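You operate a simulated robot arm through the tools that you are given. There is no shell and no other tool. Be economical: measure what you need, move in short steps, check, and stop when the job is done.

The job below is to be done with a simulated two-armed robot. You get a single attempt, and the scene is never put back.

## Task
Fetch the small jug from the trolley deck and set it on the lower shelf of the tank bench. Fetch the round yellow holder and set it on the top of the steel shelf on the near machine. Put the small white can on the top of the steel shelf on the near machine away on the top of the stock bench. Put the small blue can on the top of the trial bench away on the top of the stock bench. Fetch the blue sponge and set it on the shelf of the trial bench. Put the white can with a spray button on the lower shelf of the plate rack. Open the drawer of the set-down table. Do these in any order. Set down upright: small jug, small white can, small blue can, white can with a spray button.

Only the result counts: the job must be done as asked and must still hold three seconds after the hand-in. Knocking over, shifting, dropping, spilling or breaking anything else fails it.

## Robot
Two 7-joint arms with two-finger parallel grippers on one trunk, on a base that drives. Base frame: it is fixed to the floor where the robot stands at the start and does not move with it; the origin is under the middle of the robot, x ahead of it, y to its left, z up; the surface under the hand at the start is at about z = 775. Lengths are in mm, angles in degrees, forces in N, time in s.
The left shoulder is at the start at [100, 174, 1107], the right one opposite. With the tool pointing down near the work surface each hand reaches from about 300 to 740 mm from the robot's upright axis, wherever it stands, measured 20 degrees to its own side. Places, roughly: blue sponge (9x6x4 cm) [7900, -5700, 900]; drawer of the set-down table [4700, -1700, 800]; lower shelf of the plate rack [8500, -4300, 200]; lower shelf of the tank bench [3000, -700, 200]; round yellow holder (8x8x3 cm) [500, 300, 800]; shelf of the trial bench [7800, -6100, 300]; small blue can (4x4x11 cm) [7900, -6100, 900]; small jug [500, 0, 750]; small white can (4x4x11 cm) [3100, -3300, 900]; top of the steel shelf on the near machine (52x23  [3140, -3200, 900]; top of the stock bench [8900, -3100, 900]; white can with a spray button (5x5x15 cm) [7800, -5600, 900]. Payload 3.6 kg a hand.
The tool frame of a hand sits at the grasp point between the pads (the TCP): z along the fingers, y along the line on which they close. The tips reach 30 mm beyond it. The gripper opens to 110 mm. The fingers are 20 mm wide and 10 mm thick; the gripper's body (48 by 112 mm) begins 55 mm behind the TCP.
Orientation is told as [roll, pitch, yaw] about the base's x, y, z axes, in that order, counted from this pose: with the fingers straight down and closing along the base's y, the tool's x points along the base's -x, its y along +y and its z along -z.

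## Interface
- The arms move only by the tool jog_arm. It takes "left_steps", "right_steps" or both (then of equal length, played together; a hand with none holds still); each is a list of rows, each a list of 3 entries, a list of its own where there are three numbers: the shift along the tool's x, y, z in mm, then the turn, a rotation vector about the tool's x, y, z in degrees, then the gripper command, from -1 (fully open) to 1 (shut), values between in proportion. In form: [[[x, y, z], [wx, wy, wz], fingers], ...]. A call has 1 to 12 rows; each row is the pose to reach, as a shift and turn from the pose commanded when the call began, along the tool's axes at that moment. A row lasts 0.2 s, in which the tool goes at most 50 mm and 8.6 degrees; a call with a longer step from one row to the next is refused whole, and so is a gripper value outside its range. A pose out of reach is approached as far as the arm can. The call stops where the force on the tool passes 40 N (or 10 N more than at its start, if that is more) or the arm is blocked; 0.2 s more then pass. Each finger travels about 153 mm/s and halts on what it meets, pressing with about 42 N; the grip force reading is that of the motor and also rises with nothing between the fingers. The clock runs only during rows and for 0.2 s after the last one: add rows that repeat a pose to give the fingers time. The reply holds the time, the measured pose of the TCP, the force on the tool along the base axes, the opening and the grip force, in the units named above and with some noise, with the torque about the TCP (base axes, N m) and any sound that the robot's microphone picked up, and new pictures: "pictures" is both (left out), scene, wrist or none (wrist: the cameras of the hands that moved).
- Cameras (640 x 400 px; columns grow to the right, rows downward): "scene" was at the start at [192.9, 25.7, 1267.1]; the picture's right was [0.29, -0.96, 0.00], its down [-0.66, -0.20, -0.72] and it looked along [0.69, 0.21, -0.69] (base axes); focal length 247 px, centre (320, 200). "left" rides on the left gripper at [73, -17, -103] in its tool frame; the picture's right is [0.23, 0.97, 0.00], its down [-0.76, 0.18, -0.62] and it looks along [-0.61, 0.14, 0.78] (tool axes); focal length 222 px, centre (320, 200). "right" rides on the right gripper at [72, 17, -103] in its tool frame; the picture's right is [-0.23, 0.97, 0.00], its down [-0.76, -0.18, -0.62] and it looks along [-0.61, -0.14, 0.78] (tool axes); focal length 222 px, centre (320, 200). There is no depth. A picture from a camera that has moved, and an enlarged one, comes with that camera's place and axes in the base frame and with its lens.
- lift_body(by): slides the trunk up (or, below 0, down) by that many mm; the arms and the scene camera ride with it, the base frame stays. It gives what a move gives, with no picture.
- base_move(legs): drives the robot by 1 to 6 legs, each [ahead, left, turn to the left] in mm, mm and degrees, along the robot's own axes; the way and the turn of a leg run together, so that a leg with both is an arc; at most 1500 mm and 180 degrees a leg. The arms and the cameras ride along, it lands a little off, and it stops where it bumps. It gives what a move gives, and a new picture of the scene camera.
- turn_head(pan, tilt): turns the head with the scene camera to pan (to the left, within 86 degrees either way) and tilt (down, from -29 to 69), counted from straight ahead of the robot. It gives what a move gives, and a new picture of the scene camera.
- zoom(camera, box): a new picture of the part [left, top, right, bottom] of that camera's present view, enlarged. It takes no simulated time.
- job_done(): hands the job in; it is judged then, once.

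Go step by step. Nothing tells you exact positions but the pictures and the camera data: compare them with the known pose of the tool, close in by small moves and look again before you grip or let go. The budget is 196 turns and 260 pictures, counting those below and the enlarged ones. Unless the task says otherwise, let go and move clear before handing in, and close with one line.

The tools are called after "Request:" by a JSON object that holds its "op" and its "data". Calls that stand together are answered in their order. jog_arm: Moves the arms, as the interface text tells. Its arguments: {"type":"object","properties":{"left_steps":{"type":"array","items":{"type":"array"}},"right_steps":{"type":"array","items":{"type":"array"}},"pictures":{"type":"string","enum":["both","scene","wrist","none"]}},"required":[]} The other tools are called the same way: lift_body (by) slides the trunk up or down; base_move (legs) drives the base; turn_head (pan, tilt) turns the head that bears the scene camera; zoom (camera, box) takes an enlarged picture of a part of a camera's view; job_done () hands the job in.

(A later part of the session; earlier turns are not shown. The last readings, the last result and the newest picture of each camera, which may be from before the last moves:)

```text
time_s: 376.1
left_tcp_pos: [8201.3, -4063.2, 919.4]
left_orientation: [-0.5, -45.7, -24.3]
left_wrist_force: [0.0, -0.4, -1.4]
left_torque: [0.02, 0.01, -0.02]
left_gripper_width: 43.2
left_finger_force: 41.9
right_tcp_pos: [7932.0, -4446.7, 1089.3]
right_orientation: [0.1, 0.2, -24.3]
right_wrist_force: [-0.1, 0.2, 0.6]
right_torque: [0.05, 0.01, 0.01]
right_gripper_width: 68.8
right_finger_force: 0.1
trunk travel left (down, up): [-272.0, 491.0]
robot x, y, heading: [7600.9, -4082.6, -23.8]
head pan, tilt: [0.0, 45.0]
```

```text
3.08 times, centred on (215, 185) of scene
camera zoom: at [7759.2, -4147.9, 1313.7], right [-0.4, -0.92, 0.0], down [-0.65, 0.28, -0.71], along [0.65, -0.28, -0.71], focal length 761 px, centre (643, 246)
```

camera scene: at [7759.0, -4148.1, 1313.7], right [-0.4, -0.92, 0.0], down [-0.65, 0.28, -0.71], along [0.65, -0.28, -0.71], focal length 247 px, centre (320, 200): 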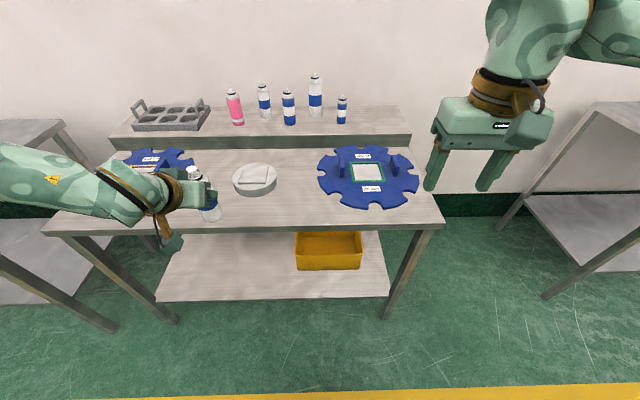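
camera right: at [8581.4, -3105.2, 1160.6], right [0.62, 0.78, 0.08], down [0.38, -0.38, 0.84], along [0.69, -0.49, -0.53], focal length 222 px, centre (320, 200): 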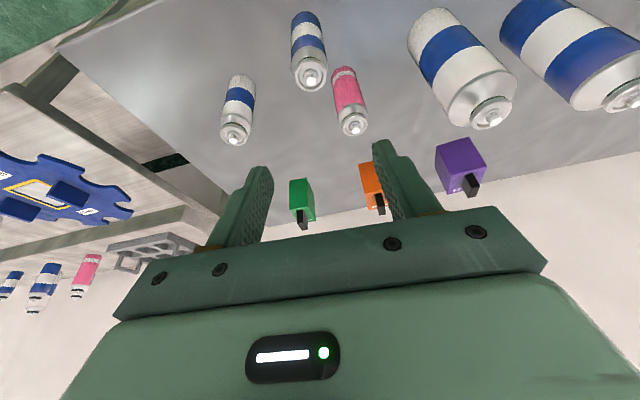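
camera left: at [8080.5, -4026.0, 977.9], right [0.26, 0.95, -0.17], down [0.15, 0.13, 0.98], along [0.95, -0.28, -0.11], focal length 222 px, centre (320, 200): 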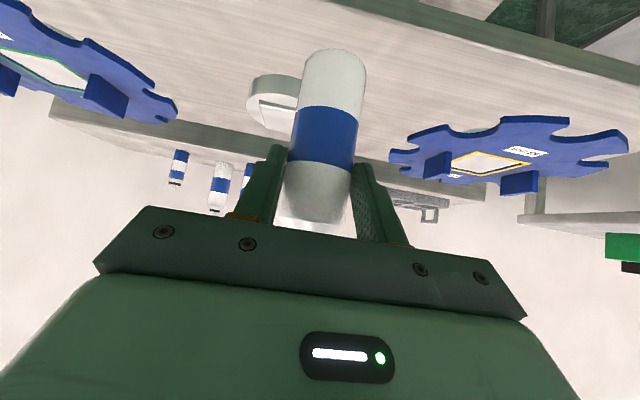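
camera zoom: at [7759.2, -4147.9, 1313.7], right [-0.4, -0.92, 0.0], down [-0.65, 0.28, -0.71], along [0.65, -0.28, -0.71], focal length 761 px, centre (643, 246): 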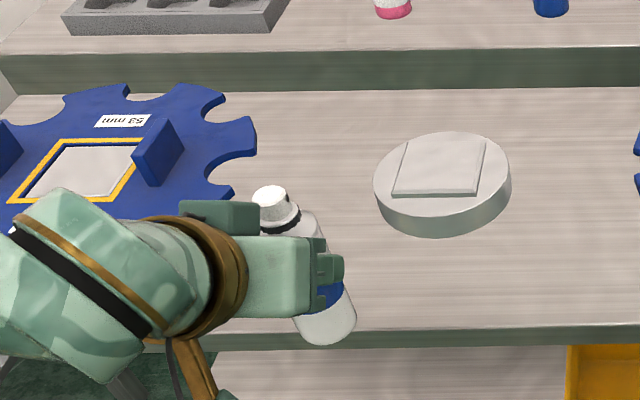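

The top fits z ≈ 760 with its edge near x 8285, so the can was still in front of the table. I'll drive 120 mm forward and 40 mm left, then lower again.

Request:
{"op": "base_move", "data": {"legs": [[123, 35, 0]]}}

Request:
{"op": "jog_arm", "data": {"left_steps": [[[10, 0, 10], [0, 0, 0], 1], [[20, 0, 20], [0, 0, 0], 1]], "pictures": "both"}}

```text
time_s: 377.4
left_tcp_pos: [8329.0, -4080.9, 918.5]
left_orientation: [-0.5, -45.6, -24.3]
left_wrist_force: [0.1, 0.8, -2.3]
left_torque: [-0.03, 0.05, 0.0]
left_gripper_width: 43.5
left_finger_force: 42.6
right_tcp_pos: [8059.4, -4464.5, 1088.5]
right_orientation: [0.1, 0.3, -24.3]
right_wrist_force: [0.5, -0.4, 0.1]
right_torque: [-0.03, 0.04, 0.0]
right_gripper_width: 68.9
right_finger_force: 0.0
trunk travel left (down, up): [-272.0, 491.0]
robot x, y, heading: [7729.8, -4095.8, -23.7]
head pan, tilt: [0.0, 45.0]
camera scene: at [7887.1, -4165.4, 1313.4], right [-0.4, -0.92, 0.0], down [-0.65, 0.28, -0.71], along [0.65, -0.28, -0.71], focal length 247 px, centre (320, 200)
```

scene: 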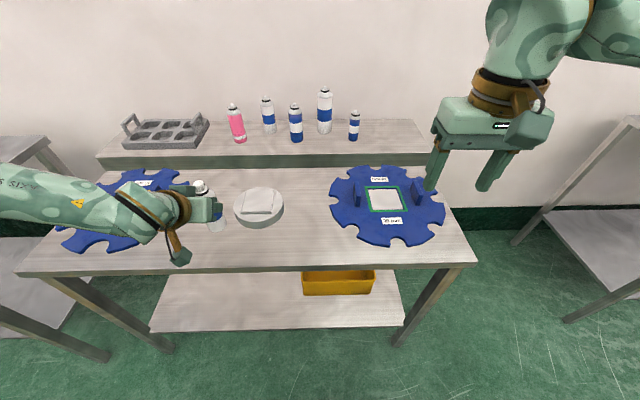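

```text
time_s: 378.0
left_tcp_pos: [8329.2, -4080.1, 891.2]
left_orientation: [-0.5, -45.7, -24.3]
left_wrist_force: [0.2, -0.8, -1.8]
left_torque: [0.01, 0.02, -0.03]
left_gripper_width: 43.4
left_finger_force: 41.8
right_tcp_pos: [8058.2, -4463.7, 1089.1]
right_orientation: [0.2, 0.2, -24.4]
right_wrist_force: [0.0, 0.3, -0.7]
right_torque: [0.02, 0.01, -0.02]
right_gripper_width: 69.0
right_finger_force: 0.0
trunk travel left (down, up): [-272.0, 491.0]
robot x, y, heading: [7727.2, -4096.6, -24.2]
head pan, tilt: [0.0, 45.0]
camera scene: at [7885.5, -4165.1, 1313.6], right [-0.4, -0.92, 0.0], down [-0.65, 0.28, -0.71], along [0.65, -0.28, -0.71], focal length 247 px, centre (320, 200)
camera left: at [8207.8, -4043.5, 910.2], right [0.26, 0.95, -0.17], down [0.16, 0.13, 0.98], along [0.95, -0.28, -0.11], focal length 222 px, centre (320, 200)
```

scene: 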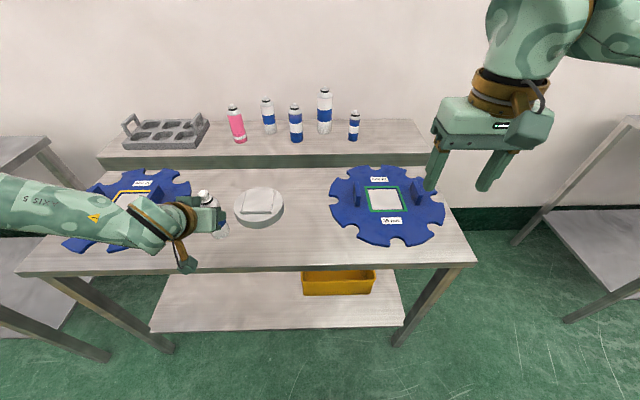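
left: 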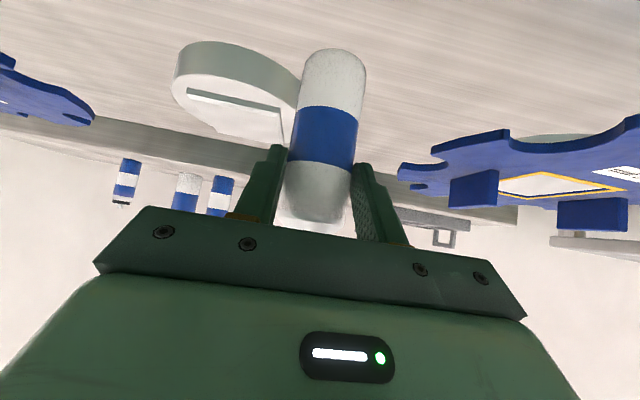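

The bowl is near on the right, so I'll shift 25 mm left and lower to contact.

Request:
{"op": "jog_arm", "data": {"left_steps": [[[0, 25, 0], [0, 0, 0], 1], [[6, 25, 6], [0, 0, 0], 1], [[10, 25, 10], [0, 0, 0], 1], [[13, 25, 13], [0, 0, 0], 1], [[16, 25, 16], [0, 0, 0], 1], [[19, 25, 19], [0, 0, 0], 1], [[22, 25, 22], [0, 0, 0], 1], [[25, 25, 25], [0, 0, 0], 1], [[28, 25, 28], [0, 0, 0], 1], [[31, 25, 31], [0, 0, 0], 1], [[34, 25, 34], [0, 0, 0], 1]], "pictures": "wrist"}}

```text
time_s: 380.4
left_tcp_pos: [8337.4, -4060.0, 846.2]
left_orientation: [-0.5, -46.0, -24.4]
left_wrist_force: [0.6, 1.1, 34.0]
left_torque: [-0.2, -0.82, 0.07]
left_gripper_width: 43.5
left_finger_force: 42.2
right_tcp_pos: [8055.1, -4464.1, 1089.7]
right_orientation: [0.1, 0.1, -24.3]
right_wrist_force: [-0.2, -1.0, 1.1]
right_torque: [-0.01, 0.03, -0.02]
right_gripper_width: 68.7
right_finger_force: 0.0
trunk travel left (down, up): [-272.0, 491.0]
robot x, y, heading: [7726.7, -4095.4, -24.0]
head pan, tilt: [0.0, 45.0]
camera left: at [8216.7, -4022.6, 865.0], right [0.26, 0.95, -0.17], down [0.15, 0.13, 0.98], along [0.95, -0.28, -0.11], focal length 222 px, centre (320, 200)
```

left: 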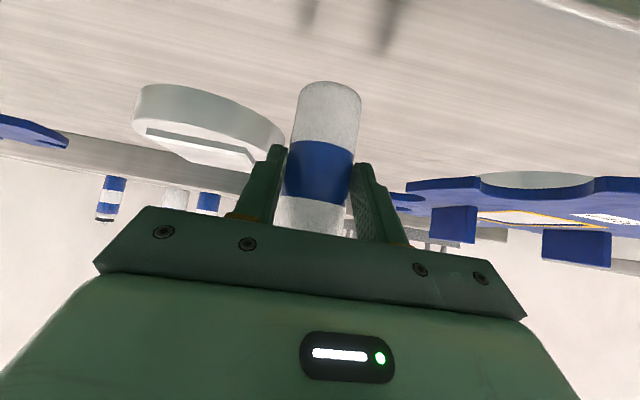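

Contact made. Easing off, opening slightly, and withdrawing along the fingers.

Request:
{"op": "jog_arm", "data": {"left_steps": [[[-3, 0, -3], [0, 0, 0], 1], [[-3, 0, -3], [0, 0, 0], 0.1], [[-3, 0, -3], [0, 0, 0], -0.12], [[-3, 0, -3], [0, 0, 0], -0.12]], "pictures": "wrist"}}

```text
time_s: 381.4
left_tcp_pos: [8338.5, -4057.9, 848.2]
left_orientation: [-0.6, -45.7, -24.3]
left_wrist_force: [-0.3, 0.2, 0.2]
left_torque: [-0.02, 0.0, -0.01]
left_gripper_width: 61.7
left_finger_force: 0.2
right_tcp_pos: [8057.0, -4464.0, 1089.9]
right_orientation: [0.1, 0.2, -24.4]
right_wrist_force: [-0.9, -0.3, -0.6]
right_torque: [0.03, -0.01, -0.01]
right_gripper_width: 68.8
right_finger_force: 0.1
trunk travel left (down, up): [-272.0, 491.0]
robot x, y, heading: [7726.9, -4098.8, -23.8]
head pan, tilt: [0.0, 45.0]
camera left: at [8218.2, -4021.7, 866.4], right [0.26, 0.95, -0.17], down [0.16, 0.13, 0.98], along [0.95, -0.28, -0.11], focal length 222 px, centre (320, 200)
```

left: 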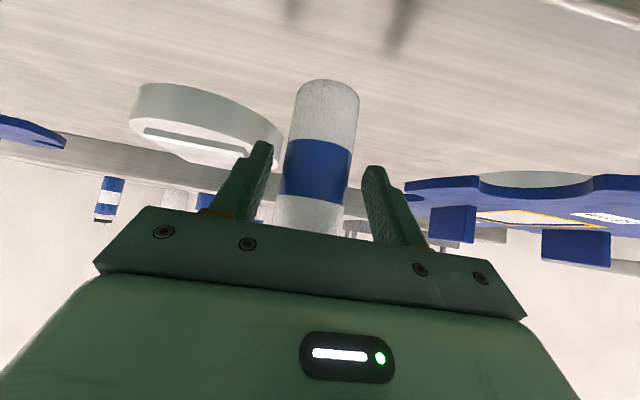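

The can stands on the rack top. Withdrawing the left hand.

Request:
{"op": "jog_arm", "data": {"left_steps": [[[0, 0, -35], [0, 0, 0], -0.12], [[0, 0, -75], [0, 0, 0], -0.12], [[0, 0, -120], [0, 0, 0], -0.12], [[-20, 40, -150], [0, 0, 0], -0.12], [[-50, 80, -170], [0, 0, 0], -0.12]], "pictures": "scene"}}

```text
refused: row 4 steps farther than a row can; nothing moved
```

Request:
{"op": "jog_arm", "data": {"left_steps": [[[0, 0, -35], [0, 0, 0], -0.12], [[0, 0, -75], [0, 0, 0], -0.12], [[0, 0, -120], [0, 0, 0], -0.12], [[-20, 25, -145], [0, 0, 0], -0.12], [[-45, 55, -165], [0, 0, 0], -0.12]], "pictures": "scene"}}

```text
time_s: 382.6
left_tcp_pos: [8282.9, -3968.2, 993.9]
left_orientation: [-0.7, -45.6, -24.3]
left_wrist_force: [0.4, -0.2, 0.2]
left_torque: [0.04, 0.01, 0.0]
left_gripper_width: 61.7
left_finger_force: 0.0
right_tcp_pos: [8057.5, -4463.5, 1088.4]
right_orientation: [0.0, 0.2, -24.4]
right_wrist_force: [-0.6, -0.1, 1.0]
right_torque: [-0.03, -0.01, -0.02]
right_gripper_width: 68.9
right_finger_force: 0.0
trunk travel left (down, up): [-272.0, 491.0]
robot x, y, heading: [7725.3, -4095.9, -23.8]
head pan, tilt: [0.0, 45.0]
camera scene: at [7884.8, -4164.2, 1313.8], right [-0.4, -0.92, 0.0], down [-0.65, 0.28, -0.71], along [0.65, -0.29, -0.71], focal length 247 px, centre (320, 200)
```

scene: 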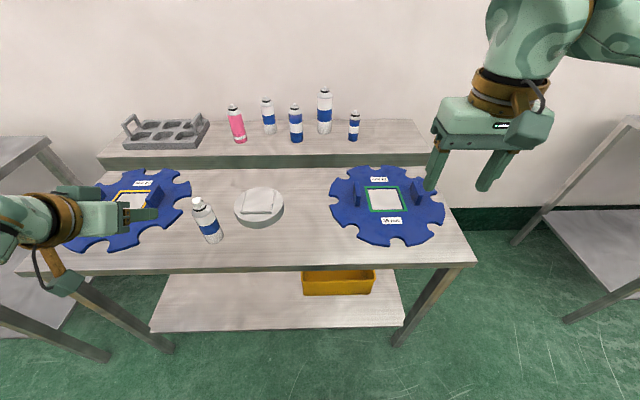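

The spray can stands near [8355, -4065]. I'll strafe left so it lies in front of the right arm, and bring the right hand to a tilted pre-grasp like the one used for the jug.

Request:
{"op": "base_move", "data": {"legs": [[-16, 386, 0]]}}

Request:
{"op": "jog_arm", "data": {"right_steps": [[[-8, 22, 5], [1.3, -7.4, 3.2], -0.45], [[-15, 44, 15], [2.6, -14.8, 6.3], -0.45], [[-22, 66, 35], [3.9, -22.2, 9.5], -0.45], [[-30, 88, 65], [5.3, -29.7, 12.7], -0.45], [[-37, 110, 98], [6.6, -37.1, 15.8], -0.45], [[-43, 125, 130], [7.9, -44.5, 19.0], -0.45], [[-45, 129, 158], [7.9, -44.5, 19.0], -0.45]], "pictures": "both"}}

```text
time_s: 385.0
left_tcp_pos: [8427.6, -3608.2, 994.1]
left_orientation: [-0.7, -45.7, -24.4]
left_wrist_force: [0.0, -0.1, -0.1]
left_torque: [0.0, 0.0, 0.01]
left_gripper_width: 61.6
left_finger_force: 0.0
right_tcp_pos: [8198.3, -4102.3, 1088.7]
right_orientation: [0.1, 0.3, -24.4]
right_wrist_force: [-0.6, 0.0, -0.7]
right_torque: [-0.03, 0.01, 0.0]
right_gripper_width: 68.6
right_finger_force: 0.1
trunk travel left (down, up): [-272.0, 491.0]
robot x, y, heading: [7871.9, -3735.0, -23.7]
head pan, tilt: [0.0, 45.0]
camera scene: at [8027.0, -3803.1, 1313.7], right [-0.4, -0.92, 0.0], down [-0.65, 0.28, -0.71], along [0.65, -0.29, -0.71], focal length 247 px, centre (320, 200)
```

scene: 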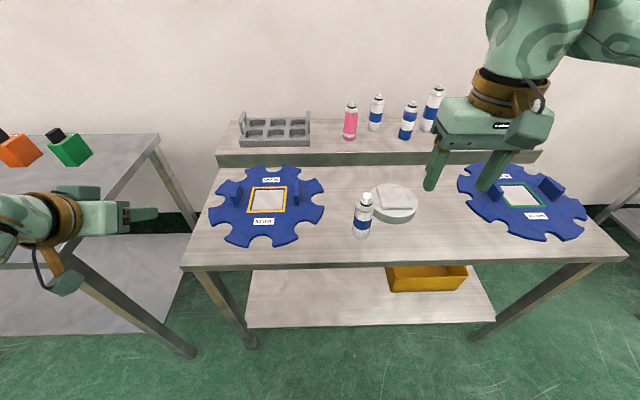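

```text
time_s: 386.6
left_tcp_pos: [8426.0, -3609.7, 995.0]
left_orientation: [-0.4, -45.6, -24.4]
left_wrist_force: [0.3, 0.2, -0.1]
left_torque: [0.01, -0.01, 0.0]
left_gripper_width: 61.8
left_finger_force: 0.0
right_tcp_pos: [8294.4, -4003.7, 931.6]
right_orientation: [-0.1, -44.7, -44.5]
right_wrist_force: [0.2, 0.7, -0.2]
right_torque: [0.02, 0.01, -0.01]
right_gripper_width: 79.7
right_finger_force: 0.1
trunk travel left (down, up): [-272.0, 491.0]
robot x, y, heading: [7862.9, -3732.0, -23.9]
head pan, tilt: [0.0, 45.0]
camera scene: at [8027.0, -3804.1, 1313.7], right [-0.4, -0.91, 0.0], down [-0.65, 0.29, -0.71], along [0.65, -0.29, -0.71], focal length 247 px, centre (320, 200)
camera right: at [8216.2, -3904.9, 952.7], right [0.8, 0.58, 0.16], down [-0.05, -0.2, 0.98], along [0.6, -0.79, -0.13], focal length 222 px, centre (320, 200)
```

scene: 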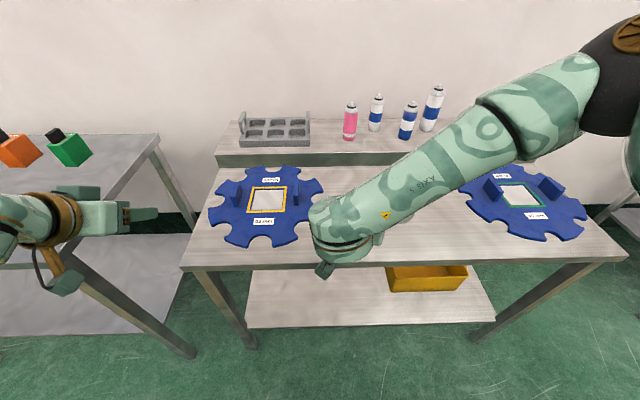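
right: 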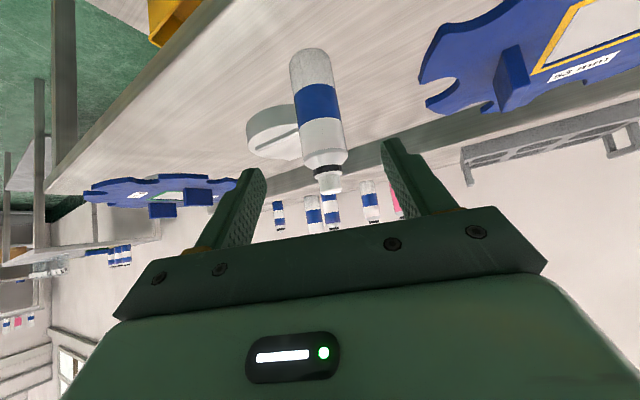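

Can axis is at [8366, -4079], well centred. I'll advance with a moderate opening and check before closing.

Request:
{"op": "jog_arm", "data": {"right_steps": [[[-2, -3, 40], [0, 0, 0], -0.3], [[-5, -3, 80], [0, 0, 0], -0.3], [[-8, -3, 110], [0, 0, 0], -0.3], [[-9, -3, 123], [0, 0, 0], -0.3]], "pictures": "wrist"}}

```text
time_s: 387.6
left_tcp_pos: [8424.5, -3608.5, 994.3]
left_orientation: [-0.5, -45.7, -24.4]
left_wrist_force: [0.4, -0.9, 0.1]
left_torque: [0.01, -0.02, 0.0]
left_gripper_width: 61.5
left_finger_force: 0.1
right_tcp_pos: [8357.2, -4073.3, 850.6]
right_orientation: [0.0, -44.7, -44.3]
right_wrist_force: [-1.7, 1.0, 0.9]
right_torque: [0.0, -0.07, 0.03]
right_gripper_width: 71.5
right_finger_force: 0.0
trunk travel left (down, up): [-272.0, 491.0]
robot x, y, heading: [7868.5, -3740.4, -23.7]
head pan, tilt: [0.0, 45.0]
camera right: at [8279.8, -3973.0, 871.3], right [0.8, 0.58, 0.16], down [-0.05, -0.2, 0.98], along [0.6, -0.79, -0.13], focal length 222 px, centre (320, 200)
```

right: 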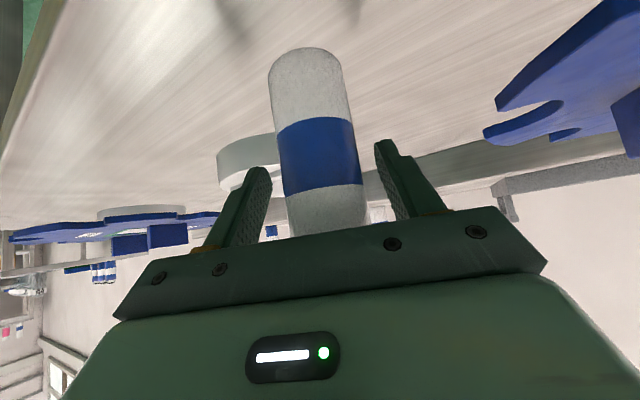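

The palm is close to the can. I'll back off 6 mm, close, and lift.

Request:
{"op": "jog_arm", "data": {"right_steps": [[[4, 0, -4], [0, 0, 0], -0.3], [[4, 0, -4], [0, 0, 0], 0.1], [[4, 0, -4], [0, 0, 0], 1], [[4, 0, -4], [0, 0, 0], 1], [[-6, 0, -14], [0, 0, 0], 1], [[-31, 0, -39], [0, 0, 0], 1], [[-61, 0, -69], [0, 0, 0], 1], [[-91, 0, -99], [0, 0, 0], 1], [[-111, 0, -119], [0, 0, 0], 1]], "pictures": "both"}}

```text
time_s: 389.6
left_tcp_pos: [8425.1, -3608.7, 995.4]
left_orientation: [-0.4, -45.7, -24.4]
left_wrist_force: [0.9, 0.8, 0.2]
left_torque: [-0.03, 0.0, -0.04]
left_gripper_width: 61.5
left_finger_force: 0.1
right_tcp_pos: [8353.0, -4065.8, 1013.9]
right_orientation: [-0.1, -44.8, -44.3]
right_wrist_force: [-0.4, -0.2, -1.4]
right_torque: [0.01, 0.0, 0.02]
right_gripper_width: 43.7
right_finger_force: 41.9
trunk travel left (down, up): [-272.0, 491.0]
robot x, y, heading: [7865.5, -3735.8, -23.8]
head pan, tilt: [0.0, 45.0]
camera scene: at [8026.6, -3803.8, 1313.7], right [-0.4, -0.92, 0.0], down [-0.65, 0.29, -0.71], along [0.65, -0.29, -0.71], focal length 247 px, centre (320, 200)
camera right: at [8275.3, -3967.9, 1034.6], right [0.8, 0.58, 0.16], down [-0.05, -0.2, 0.98], along [0.6, -0.79, -0.13], focal length 222 px, centre (320, 200)
```

scene: 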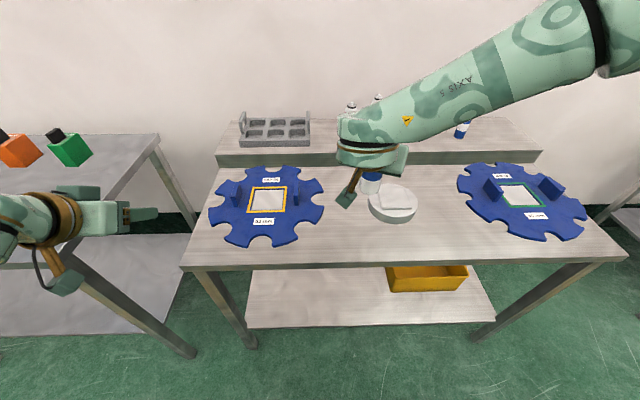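
right: 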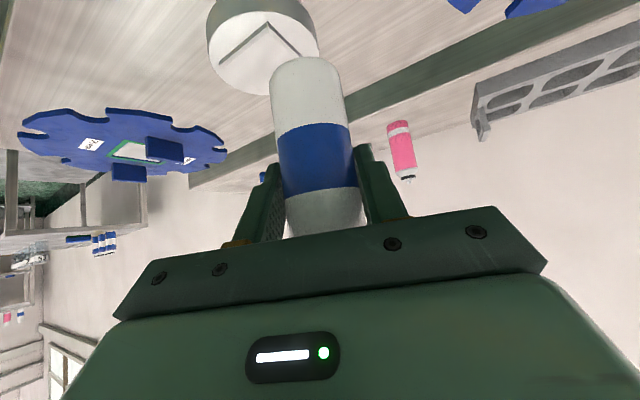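

The right hand holds the can, bottom 90 mm below the TCP. I'll back off, lower the trunk, and bring the right hand low and forward.

Request:
{"op": "base_move", "data": {"legs": [[-340, 0, 0]]}}

Request:
{"op": "lift_body", "data": {"by": -272}}

Request:
{"op": "jog_arm", "data": {"right_steps": [[[32, 0, 32], [0, 0, 0], 1], [[64, 0, 64], [0, 0, 0], 1], [[96, 0, 96], [0, 0, 0], 1], [[128, 0, 128], [0, 0, 0], 1], [[102, 9, 154], [0, 0, 0], 1], [[76, 18, 180], [0, 0, 0], 1], [[50, 27, 206], [0, 0, 0], 1], [[82, 30, 238], [0, 0, 0], 1], [[114, 33, 270], [0, 0, 0], 1], [[146, 36, 302], [0, 0, 0], 1], [[178, 37, 334], [0, 0, 0], 1]], "pictures": "wrist"}}

```text
time_s: 391.8
left_tcp_pos: [8116.1, -3472.0, 995.1]
left_orientation: [-0.4, -45.7, -24.4]
left_wrist_force: [-0.3, 0.0, 0.5]
left_torque: [-0.03, 0.02, -0.01]
left_gripper_width: 61.6
left_finger_force: 0.1
right_tcp_pos: [8044.1, -3929.9, 1013.3]
right_orientation: [0.0, -44.8, -44.4]
right_wrist_force: [0.3, -0.5, -2.2]
right_torque: [0.02, -0.01, 0.02]
right_gripper_width: 43.5
right_finger_force: 42.0
trunk travel left (down, up): [-272.0, 491.0]
robot x, y, heading: [7562.0, -3602.1, -23.8]
head pan, tilt: [0.0, 45.0]
camera scene: at [7717.1, -3667.2, 1313.8], right [-0.4, -0.92, 0.0], down [-0.65, 0.28, -0.71], along [0.65, -0.28, -0.71], focal length 247 px, centre (320, 200)
```

scene: 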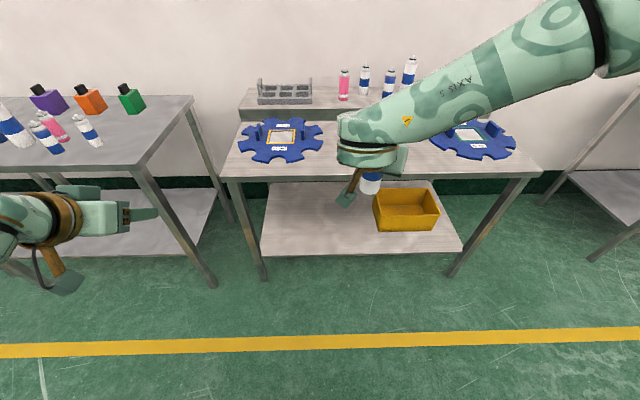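

```text
time_s: 394.6
left_tcp_pos: [8147.8, -3485.5, 617.5]
left_orientation: [-0.7, -28.1, -24.3]
left_wrist_force: [-0.2, 0.0, 0.0]
left_torque: [0.0, -0.02, -0.01]
left_gripper_width: 61.5
left_finger_force: 0.1
right_tcp_pos: [8044.4, -3931.5, 741.4]
right_orientation: [0.0, -44.8, -44.5]
right_wrist_force: [0.1, 0.2, -1.0]
right_torque: [0.05, 0.07, -0.02]
right_gripper_width: 43.7
right_finger_force: 42.2
trunk travel left (down, up): [0.0, 763.0]
robot x, y, heading: [7561.6, -3596.0, -24.1]
head pan, tilt: [0.0, 45.0]
```

```text
time_s: 397.0
left_tcp_pos: [8148.2, -3487.3, 615.9]
left_orientation: [-0.8, -28.0, -24.3]
left_wrist_force: [-0.3, 0.7, 0.3]
left_torque: [0.01, 0.0, -0.03]
left_gripper_width: 61.2
left_finger_force: 0.0
right_tcp_pos: [8147.9, -3982.0, 377.3]
right_orientation: [-0.1, -44.7, -44.4]
right_wrist_force: [-0.5, -0.7, -2.3]
right_torque: [0.01, -0.04, -0.03]
right_gripper_width: 43.5
right_finger_force: 42.2
trunk travel left (down, up): [0.0, 763.0]
robot x, y, heading: [7557.0, -3600.4, -23.5]
head pan, tilt: [0.0, 45.0]
camera right: at [8070.0, -3882.2, 398.4], right [0.8, 0.58, 0.16], down [-0.05, -0.2, 0.98], along [0.6, -0.79, -0.13], focal length 222 px, centre (320, 200)
```

right: 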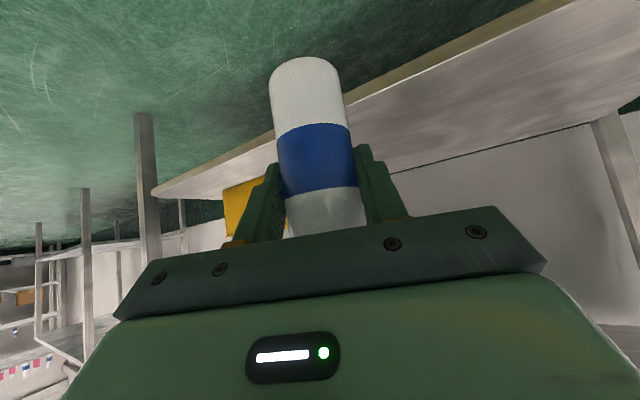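

The right arm goes low without trouble. I'll pull the left hand back a little, then strafe left and drive in toward the shelf.

Request:
{"op": "jog_arm", "data": {"left_steps": [[[44, 0, -23], [0, 0, 0], -0.1], [[88, 0, -47], [0, 0, 0], -0.1]], "pictures": "none"}}

Request:
{"op": "base_move", "data": {"legs": [[0, 131, 0], [140, 0, 0]]}}

Request:
{"op": "turn_head", "data": {"pan": 0, "tilt": 50}}

```text
refused: row 2 steps farther than a row can; nothing moved
```

```text
time_s: 399.2
left_tcp_pos: [8330.0, -3424.6, 617.0]
left_orientation: [-0.7, -28.0, -24.3]
left_wrist_force: [0.8, 0.1, -0.6]
left_torque: [-0.02, -0.01, 0.02]
left_gripper_width: 61.5
left_finger_force: 0.1
right_tcp_pos: [8328.5, -3918.2, 376.6]
right_orientation: [-0.1, -44.8, -44.5]
right_wrist_force: [0.3, -0.2, -1.9]
right_torque: [0.0, 0.01, 0.01]
right_gripper_width: 43.5
right_finger_force: 42.0
trunk travel left (down, up): [0.0, 763.0]
robot x, y, heading: [7739.4, -3534.9, -23.9]
head pan, tilt: [0.0, 45.0]
camera scene: at [8044.0, -3668.9, 1024.6], right [-0.4, -0.91, 0.0], down [-0.65, 0.29, -0.71], along [0.65, -0.29, -0.71], focal length 247 px, centre (320, 200)
```

scene: 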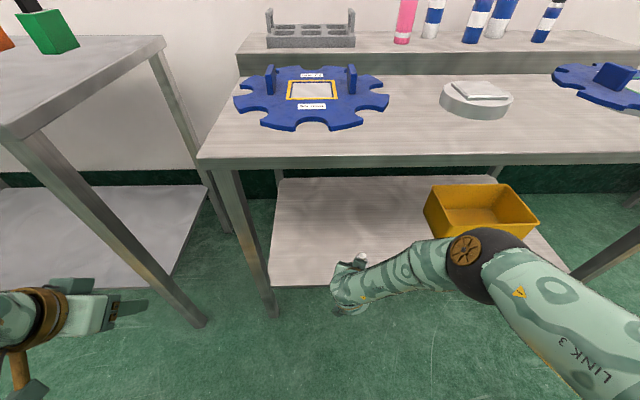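

```text
time_s: 399.9
left_tcp_pos: [8329.5, -3423.3, 616.7]
left_orientation: [-0.8, -27.9, -24.3]
left_wrist_force: [0.1, 0.0, -0.3]
left_torque: [-0.01, -0.04, -0.01]
left_gripper_width: 61.4
left_finger_force: 0.1
right_tcp_pos: [8328.1, -3919.3, 378.3]
right_orientation: [-0.1, -44.6, -44.5]
right_wrist_force: [0.2, 0.1, -1.7]
right_torque: [0.0, 0.01, 0.01]
right_gripper_width: 43.5
right_finger_force: 42.1
trunk travel left (down, up): [0.0, 763.0]
robot x, y, heading: [7743.8, -3537.7, -23.7]
head pan, tilt: [0.0, 50.0]
camera scene: at [8039.9, -3667.1, 1017.8], right [-0.4, -0.91, 0.0], down [-0.7, 0.31, -0.64], along [0.59, -0.26, -0.77], focal length 247 px, centre (320, 200)
```

scene: 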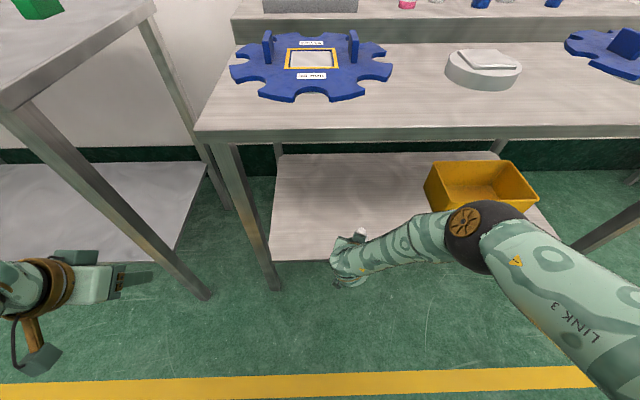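

The elbow stays outside the rack edge. I'll retract the left hand in smaller rows and drive the last 85 mm.

Request:
{"op": "jog_arm", "data": {"left_steps": [[[30, 0, -16], [0, 0, 0], -0.1], [[60, 0, -32], [0, 0, 0], -0.1], [[88, 0, -47], [0, 0, 0], -0.1]], "pictures": "none"}}

Request:
{"op": "base_move", "data": {"legs": [[85, 0, 0]]}}

Request:
{"op": "zoom", "data": {"camera": "right", "box": [0, 0, 640, 400]}}

```text
time_s: 400.7
left_tcp_pos: [8299.3, -3360.8, 583.8]
left_orientation: [-0.6, -27.9, -24.4]
left_wrist_force: [0.0, 0.3, 1.5]
left_torque: [-0.03, -0.01, 0.01]
left_gripper_width: 60.6
left_finger_force: 0.1
left hand out of reach, approached as far as the arm can: row 1, 2, 3
right_tcp_pos: [8328.1, -3920.0, 377.9]
right_orientation: [-0.1, -44.7, -44.6]
right_wrist_force: [0.1, 0.0, -1.3]
right_torque: [0.03, 0.0, -0.02]
right_gripper_width: 43.6
right_finger_force: 41.4
trunk travel left (down, up): [0.0, 763.0]
robot x, y, heading: [7742.7, -3535.9, -23.8]
head pan, tilt: [0.0, 50.0]
```

```text
time_s: 401.8
left_tcp_pos: [8377.5, -3395.9, 582.0]
left_orientation: [-0.6, -28.0, -24.3]
left_wrist_force: [-0.2, 0.6, 0.2]
left_torque: [0.0, -0.02, 0.0]
left_gripper_width: 60.5
left_finger_force: 0.0
right_tcp_pos: [8406.0, -3953.4, 377.0]
right_orientation: [-0.1, -44.7, -44.4]
right_wrist_force: [-1.0, 0.7, -1.2]
right_torque: [0.0, 0.02, -0.03]
right_gripper_width: 43.7
right_finger_force: 41.6
trunk travel left (down, up): [0.0, 763.0]
robot x, y, heading: [7816.8, -3568.6, -23.9]
head pan, tilt: [0.0, 50.0]
camera scene: at [8118.1, -3701.5, 1017.7], right [-0.4, -0.92, 0.0], down [-0.7, 0.31, -0.64], along [0.59, -0.26, -0.77], focal length 247 px, centre (320, 200)
```

scene: 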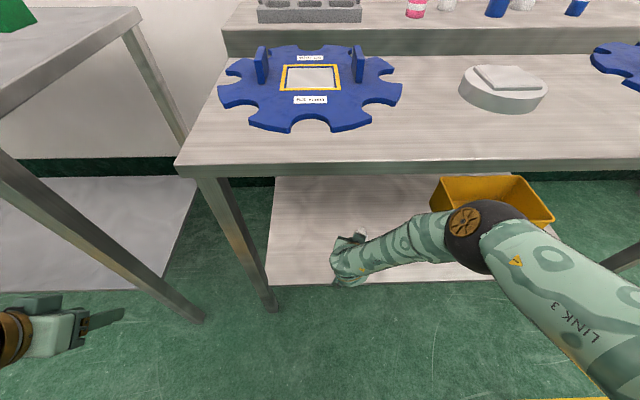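

```text
1.00 times, centred on (320, 200) of right (not enlarged: the box is as wide or as high as the picture)
camera zoom: at [8328.8, -3853.9, 398.8], right [0.8, 0.58, 0.16], down [-0.05, -0.2, 0.98], along [0.6, -0.79, -0.13], focal length 222 px, centre (320, 200)
```

zoom: 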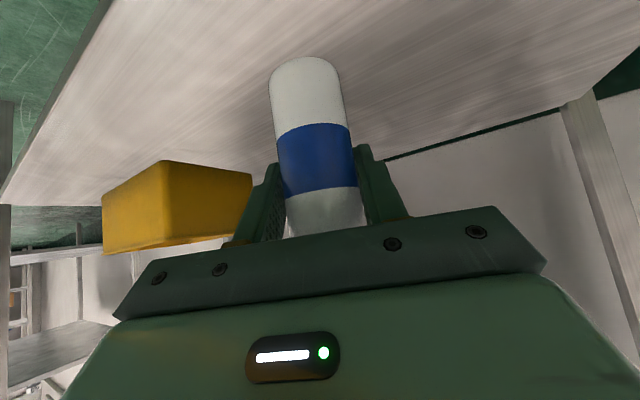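

The can is above the free part of the shelf, well inside its edge. Lowering to contact.

Request:
{"op": "jog_arm", "data": {"right_steps": [[[14, 0, 14], [0, 0, 0], 1], [[26, 0, 26], [0, 0, 0], 1], [[32, 0, 32], [0, 0, 0], 1], [[36, 0, 36], [0, 0, 0], 1], [[39, 0, 39], [0, 0, 0], 1], [[42, 0, 42], [0, 0, 0], 1], [[45, 0, 45], [0, 0, 0], 1], [[48, 0, 48], [0, 0, 0], 1], [[51, 0, 51], [0, 0, 0], 1]], "pictures": "wrist"}}

```text
time_s: 403.8
left_tcp_pos: [8375.8, -3394.4, 584.8]
left_orientation: [-0.6, -28.2, -24.3]
left_wrist_force: [-0.3, -0.1, 0.4]
left_torque: [0.04, 0.0, 0.01]
left_gripper_width: 60.3
left_finger_force: 0.1
right_tcp_pos: [8408.2, -3952.8, 310.0]
right_orientation: [0.1, -45.0, -44.6]
right_wrist_force: [-6.2, 3.8, 27.4]
right_torque: [0.33, 0.45, -0.09]
right_gripper_width: 43.9
right_finger_force: 42.2
trunk travel left (down, up): [0.0, 763.0]
robot x, y, heading: [7820.9, -3574.1, -23.8]
head pan, tilt: [0.0, 50.0]
camera right: at [8329.7, -3853.7, 330.5], right [0.8, 0.58, 0.16], down [-0.06, -0.19, 0.98], along [0.6, -0.79, -0.12], focal length 222 px, centre (320, 200)
```

right: 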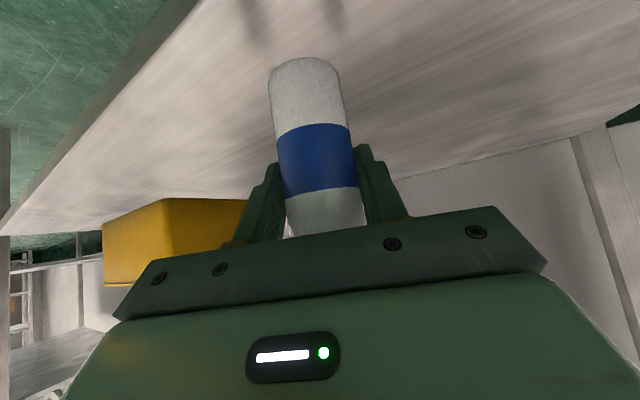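

Contact at z 310 with 27 N. Easing off and opening.

Request:
{"op": "jog_arm", "data": {"right_steps": [[[-2, 0, -2], [0, 0, 0], 1], [[-2, 0, -2], [0, 0, 0], 0.1], [[-2, 0, -2], [0, 0, 0], -0.4], [[-2, 0, -2], [0, 0, 0], -0.6]], "pictures": "wrist"}}

```text
time_s: 404.8
left_tcp_pos: [8377.8, -3397.2, 582.7]
left_orientation: [-0.7, -28.1, -24.3]
left_wrist_force: [-0.2, 0.1, -0.8]
left_torque: [0.02, 0.04, 0.04]
left_gripper_width: 60.4
left_finger_force: 0.0
right_tcp_pos: [8406.0, -3952.3, 308.7]
right_orientation: [-0.1, -44.7, -44.4]
right_wrist_force: [0.9, -0.3, -0.3]
right_torque: [-0.01, -0.01, -0.02]
right_gripper_width: 88.0
right_finger_force: 0.1
trunk travel left (down, up): [0.0, 763.0]
robot x, y, heading: [7813.2, -3570.5, -23.7]
head pan, tilt: [0.0, 50.0]
camera right: at [8328.6, -3853.7, 329.4], right [0.8, 0.58, 0.16], down [-0.05, -0.2, 0.98], along [0.6, -0.79, -0.13], focal length 222 px, centre (320, 200)
```

right: 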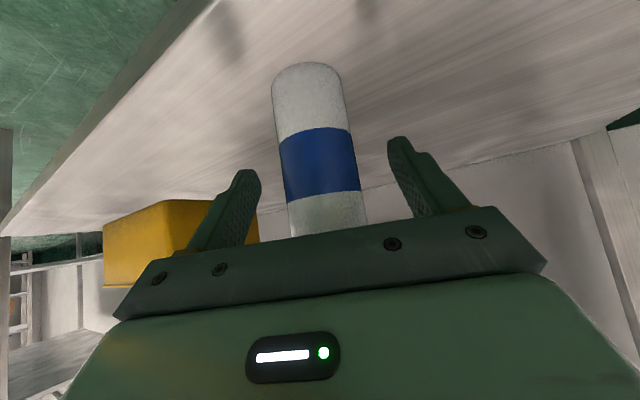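

Released and standing. I'll retreat with the base along the hand's own axis, then check.

Request:
{"op": "base_move", "data": {"legs": [[-187, 70, 0], [-200, 0, 0]]}}

Request:
{"op": "zoom", "data": {"camera": "scene", "box": [200, 80, 440, 240]}}

```text
time_s: 407.6
left_tcp_pos: [8050.8, -3175.7, 583.3]
left_orientation: [-0.6, -28.0, -24.3]
left_wrist_force: [0.4, 0.1, 0.1]
left_torque: [0.01, 0.01, -0.01]
left_gripper_width: 60.8
left_finger_force: 0.1
right_tcp_pos: [8078.8, -3732.5, 308.7]
right_orientation: [-0.2, -44.7, -44.5]
right_wrist_force: [0.2, 0.4, 0.0]
right_torque: [0.01, -0.02, 0.0]
right_gripper_width: 88.0
right_finger_force: 0.0
trunk travel left (down, up): [0.0, 763.0]
robot x, y, heading: [7496.3, -3351.8, -23.8]
head pan, tilt: [0.0, 50.0]
camera scene: at [7791.3, -3481.1, 1017.9], right [-0.4, -0.91, 0.0], down [-0.7, 0.31, -0.64], along [0.59, -0.26, -0.77], focal length 247 px, centre (320, 200)
```

scene: 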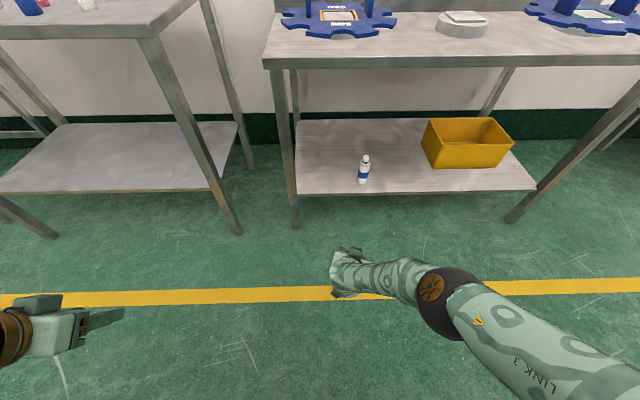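

```text
2.50 times, centred on (320, 160) of scene
camera zoom: at [7791.3, -3481.1, 1017.9], right [-0.4, -0.91, 0.0], down [-0.7, 0.31, -0.64], along [0.59, -0.26, -0.77], focal length 618 px, centre (320, 300)
```

zoom: 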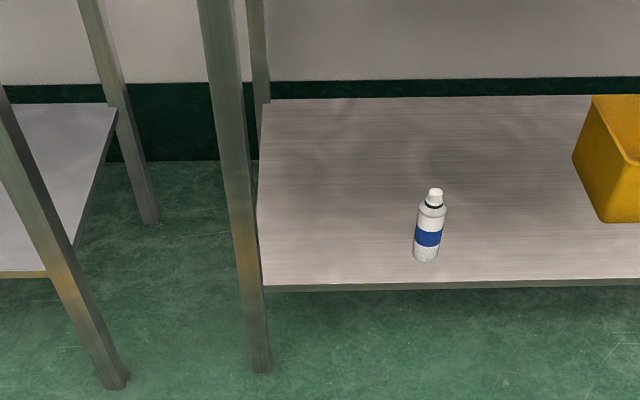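

The spray can stands upright on the plate rack's lower shelf. Next is the sponge. I'll raise the trunk and both hands (right hand to heading -15°, tilt 20°), then strafe down the aisle to the trial bench.

Request:
{"op": "lift_body", "data": {"by": 272}}

Request:
{"op": "jog_arm", "data": {"right_steps": [[[-27, 0, -39], [0, 0, 0], -0.6], [[-54, 0, -79], [0, 0, 0], -0.6], [[-81, 0, -118], [0, 0, 0], -0.6], [[-108, 0, -158], [0, 0, 0], -0.6], [[-135, 0, -197], [-2.6, 4, -4.2], -0.6], [[-162, 0, -236], [-5.3, 8, -8.4], -0.6], [[-189, 0, -276], [-8, 12, -12.5], -0.6], [[-216, 0, -315], [-10.6, 16, -16.7], -0.6], [[-243, 0, -355], [-13.2, 20, -20.9], -0.6], [[-270, 0, -394], [-15.9, 24.1, -25.1], -0.6]], "left_steps": [[[-15, 0, -28], [0, 0, 0], -0.1], [[-30, 0, -56], [0, 0, 0], -0.1], [[-45, 0, -84], [0, 0, 0], -0.1], [[-60, 0, -112], [0, 0, 0], -0.1], [[-75, 0, -140], [0, 0, 0], -0.1], [[-90, 0, -168], [0, 0, 0], -0.1], [[-105, 0, -196], [0, 0, 0], -0.1], [[-117, 0, -221], [0, 0, 0], -0.1], [[-117, 0, -221], [0, 0, 0], -0.1], [[-117, 0, -221], [0, 0, 0], -0.1]], "pictures": "none"}}

```text
time_s: 410.3
left_tcp_pos: [8051.3, -3176.5, 854.6]
left_orientation: [-0.8, -28.0, -24.4]
left_wrist_force: [0.9, -0.7, -0.4]
left_torque: [-0.02, -0.01, 0.01]
left_gripper_width: 60.2
left_finger_force: 0.1
right_tcp_pos: [8122.5, -3752.0, 776.7]
right_orientation: [13.7, -61.6, -55.6]
right_wrist_force: [0.0, 0.1, 0.0]
right_torque: [0.02, 0.03, 0.01]
right_gripper_width: 88.1
right_finger_force: 0.0
trunk travel left (down, up): [-272.0, 491.0]
robot x, y, heading: [7493.7, -3351.4, -23.5]
head pan, tilt: [0.0, 50.0]
```

```text
time_s: 412.5
left_tcp_pos: [8051.6, -3174.2, 1105.5]
left_orientation: [-0.7, -28.2, -24.3]
left_wrist_force: [0.4, -0.1, -0.6]
left_torque: [-0.03, 0.01, -0.02]
left_gripper_width: 60.6
left_finger_force: 0.1
right_tcp_pos: [7927.7, -3632.2, 1197.0]
right_orientation: [-3.5, -38.5, -13.2]
right_wrist_force: [-0.2, -0.3, 0.8]
right_torque: [-0.02, 0.01, 0.01]
right_gripper_width: 88.0
right_finger_force: 0.0
trunk travel left (down, up): [-272.0, 491.0]
robot x, y, heading: [7493.2, -3352.0, -23.6]
head pan, tilt: [0.0, 50.0]
```

The lift changed the right hand's tilt again, so I'll correct it to 20° and drive to the trial bench.

Request:
{"op": "jog_arm", "data": {"right_steps": [[[0, -15, 0], [-1.2, 6.2, 0], -0.5], [[0, -30, 0], [-2.4, 12.4, 0], -0.5], [[0, -40, 0], [-3.5, 18.5, 0], -0.5]], "pictures": "none"}}

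Request:
{"op": "base_move", "data": {"legs": [[350, -930, 0], [345, -930, 0]]}}

Request:
{"op": "turn_head", "data": {"pan": 0, "tilt": 45}}

```text
time_s: 413.3
left_tcp_pos: [8053.7, -3173.0, 1104.7]
left_orientation: [-0.7, -28.1, -24.4]
left_wrist_force: [-1.0, 0.3, -0.6]
left_torque: [0.0, -0.01, 0.02]
left_gripper_width: 60.4
left_finger_force: 0.0
right_tcp_pos: [7918.2, -3671.7, 1199.1]
right_orientation: [0.2, -20.0, -13.8]
right_wrist_force: [-0.6, -0.8, 0.4]
right_torque: [-0.01, -0.02, 0.01]
right_gripper_width: 82.5
right_finger_force: 0.1
trunk travel left (down, up): [-272.0, 491.0]
robot x, y, heading: [7490.3, -3350.9, -23.7]
head pan, tilt: [0.0, 50.0]
```

```text
time_s: 423.2
left_tcp_pos: [7933.6, -5157.3, 1105.2]
left_orientation: [-0.7, -28.0, -24.7]
left_wrist_force: [0.4, -0.3, 0.4]
left_torque: [0.02, 0.0, 0.03]
left_gripper_width: 60.3
left_finger_force: 0.0
right_tcp_pos: [7797.4, -5654.5, 1198.2]
right_orientation: [0.3, -20.0, -14.1]
right_wrist_force: [0.0, 1.0, -0.4]
right_torque: [0.02, 0.01, -0.01]
right_gripper_width: 82.6
right_finger_force: 0.1
trunk travel left (down, up): [-272.0, 491.0]
robot x, y, heading: [7375.3, -5331.3, -24.2]
head pan, tilt: [0.0, 50.0]
camera scene: at [7526.7, -5400.4, 1306.8], right [-0.41, -0.91, 0.0], down [-0.7, 0.31, -0.64], along [0.59, -0.26, -0.77], focal length 247 px, centre (320, 200)
```

scene: 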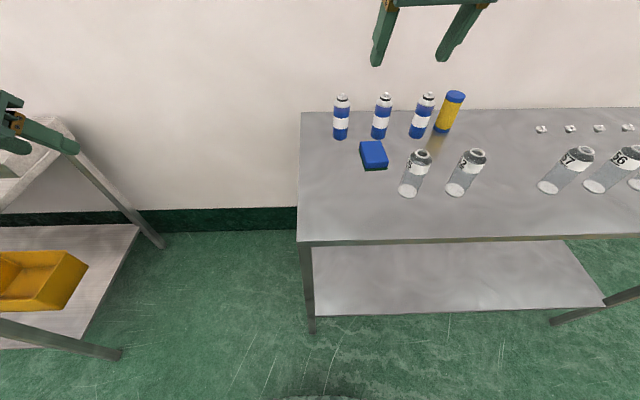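

```text
time_s: 423.9
left_tcp_pos: [7934.6, -5157.5, 1104.7]
left_orientation: [-0.8, -28.1, -24.5]
left_wrist_force: [0.0, 0.2, -0.4]
left_torque: [-0.03, 0.02, -0.01]
left_gripper_width: 60.6
left_finger_force: 0.0
right_tcp_pos: [7797.0, -5653.8, 1197.4]
right_orientation: [0.2, -20.0, -14.1]
right_wrist_force: [0.5, 0.1, 0.2]
right_torque: [-0.04, 0.01, 0.0]
right_gripper_width: 82.6
right_finger_force: 0.1
trunk travel left (down, up): [-272.0, 491.0]
robot x, y, heading: [7371.6, -5332.8, -23.9]
head pan, tilt: [0.0, 45.0]
camera scene: at [7530.7, -5401.7, 1313.7], right [-0.41, -0.91, 0.0], down [-0.65, 0.29, -0.71], along [0.65, -0.29, -0.71], focal length 247 px, centre (320, 200)
```

scene: 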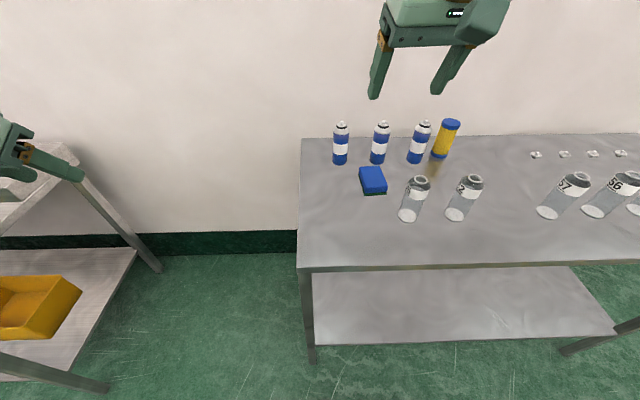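

Sponge at about [7925, -5732], aligned with heading -14°. I'll drive 60 mm closer and bring the right hand above it.

Request:
{"op": "base_move", "data": {"legs": [[60, 0, 0]]}}

Request:
{"op": "jog_arm", "data": {"right_steps": [[[-40, -17, 14], [0, 0, 0], -0.5], [[-79, -35, 29], [0, 0, 0], -0.5], [[-62, -35, 75], [0, 0, 0], -0.5], [[-45, -35, 121], [0, 0, 0], -0.5], [[-29, -35, 167], [0, 0, 0], -0.5], [[-12, -35, 213], [0, 0, 0], -0.5], [[-2, -35, 240], [0, 0, 0], -0.5]], "pictures": "wrist"}}

```text
time_s: 424.9
left_tcp_pos: [7989.3, -5182.3, 1104.6]
left_orientation: [-0.9, -27.9, -24.6]
left_wrist_force: [0.3, 0.1, -0.5]
left_torque: [0.03, 0.02, 0.04]
left_gripper_width: 60.3
left_finger_force: 0.1
right_tcp_pos: [7854.0, -5679.4, 1198.2]
right_orientation: [0.2, -19.8, -14.0]
right_wrist_force: [0.3, 0.3, -0.2]
right_torque: [0.01, 0.02, 0.0]
right_gripper_width: 82.7
right_finger_force: 0.0
trunk travel left (down, up): [-272.0, 491.0]
robot x, y, heading: [7430.2, -5360.4, -24.1]
head pan, tilt: [0.0, 45.0]
camera scene: at [7587.8, -5427.3, 1313.3], right [-0.41, -0.91, 0.0], down [-0.65, 0.29, -0.71], along [0.64, -0.29, -0.71], focal length 247 px, centre (320, 200)
```

scene: 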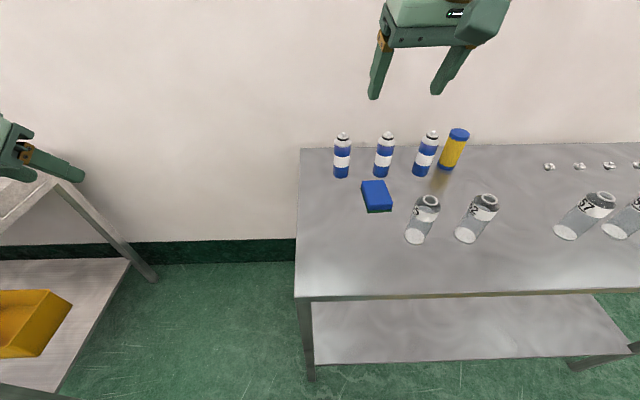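

```text
time_s: 426.5
left_tcp_pos: [7989.0, -5182.2, 1103.3]
left_orientation: [-0.7, -28.1, -24.6]
left_wrist_force: [0.1, -0.3, -0.3]
left_torque: [0.0, -0.02, 0.01]
left_gripper_width: 60.7
left_finger_force: 0.0
right_tcp_pos: [7926.2, -5734.2, 973.4]
right_orientation: [0.2, -20.1, -14.1]
right_wrist_force: [-0.4, 0.1, -0.1]
right_torque: [0.03, 0.0, -0.01]
right_gripper_width: 82.5
right_finger_force: 0.1
right hand out of reach, approached as far as the arm can: row 2
trunk travel left (down, up): [-272.0, 491.0]
robot x, y, heading: [7428.9, -5359.1, -24.2]
head pan, tilt: [0.0, 45.0]
camera right: at [7829.2, -5692.6, 1043.8], right [0.44, 0.89, 0.08], down [0.44, -0.3, 0.85], along [0.78, -0.34, -0.53], focal length 222 px, centre (320, 200)
```

right: 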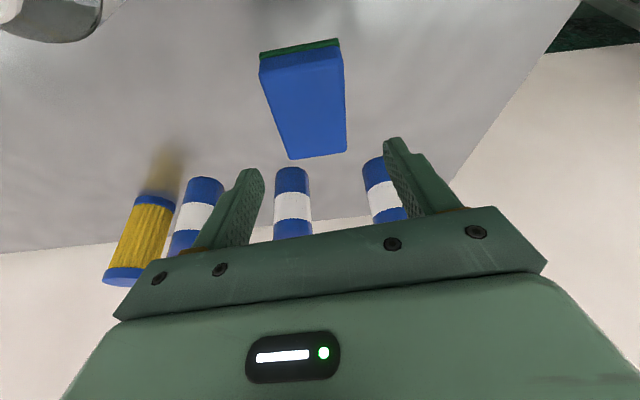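

The sponge is right below and aligned within 5°. Descending, closing, and lifting.

Request:
{"op": "jog_arm", "data": {"right_steps": [[[8, -2, 28], [0, 0, 0], -0.5], [[16, -2, 56], [0, 0, 0], -0.5], [[23, -2, 81], [0, 0, 0], -0.5], [[23, -2, 81], [0, 0, 0], 0.1], [[23, -2, 81], [0, 0, 0], 1], [[23, -2, 81], [0, 0, 0], 1], [[12, -2, 50], [0, 0, 0], 1], [[-4, -2, 6], [0, 0, 0], 1], [[-20, -2, -40], [0, 0, 0], 1], [[-36, -2, -84], [0, 0, 0], 1]], "pictures": "wrist"}}

```text
time_s: 428.7
left_tcp_pos: [7987.6, -5182.3, 1105.3]
left_orientation: [-0.7, -28.2, -24.5]
left_wrist_force: [0.8, -0.4, 0.3]
left_torque: [-0.01, 0.0, 0.02]
left_gripper_width: 60.7
left_finger_force: 0.1
right_tcp_pos: [7929.7, -5736.9, 1064.9]
right_orientation: [0.3, -20.0, -14.1]
right_wrist_force: [0.4, 0.4, -0.3]
right_torque: [0.02, 0.02, 0.01]
right_gripper_width: 59.7
right_finger_force: 42.3
trunk travel left (down, up): [-272.0, 491.0]
robot x, y, heading: [7428.5, -5358.2, -24.1]
head pan, tilt: [0.0, 45.0]
camera right: at [7833.3, -5695.9, 1136.5], right [0.44, 0.89, 0.08], down [0.44, -0.3, 0.85], along [0.78, -0.34, -0.53], focal length 222 px, centre (320, 200)
```

right: 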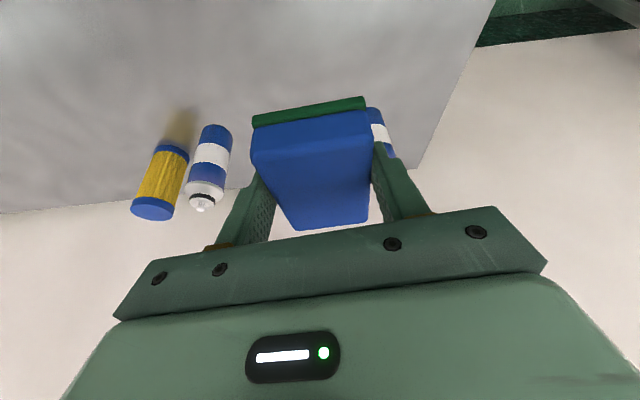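

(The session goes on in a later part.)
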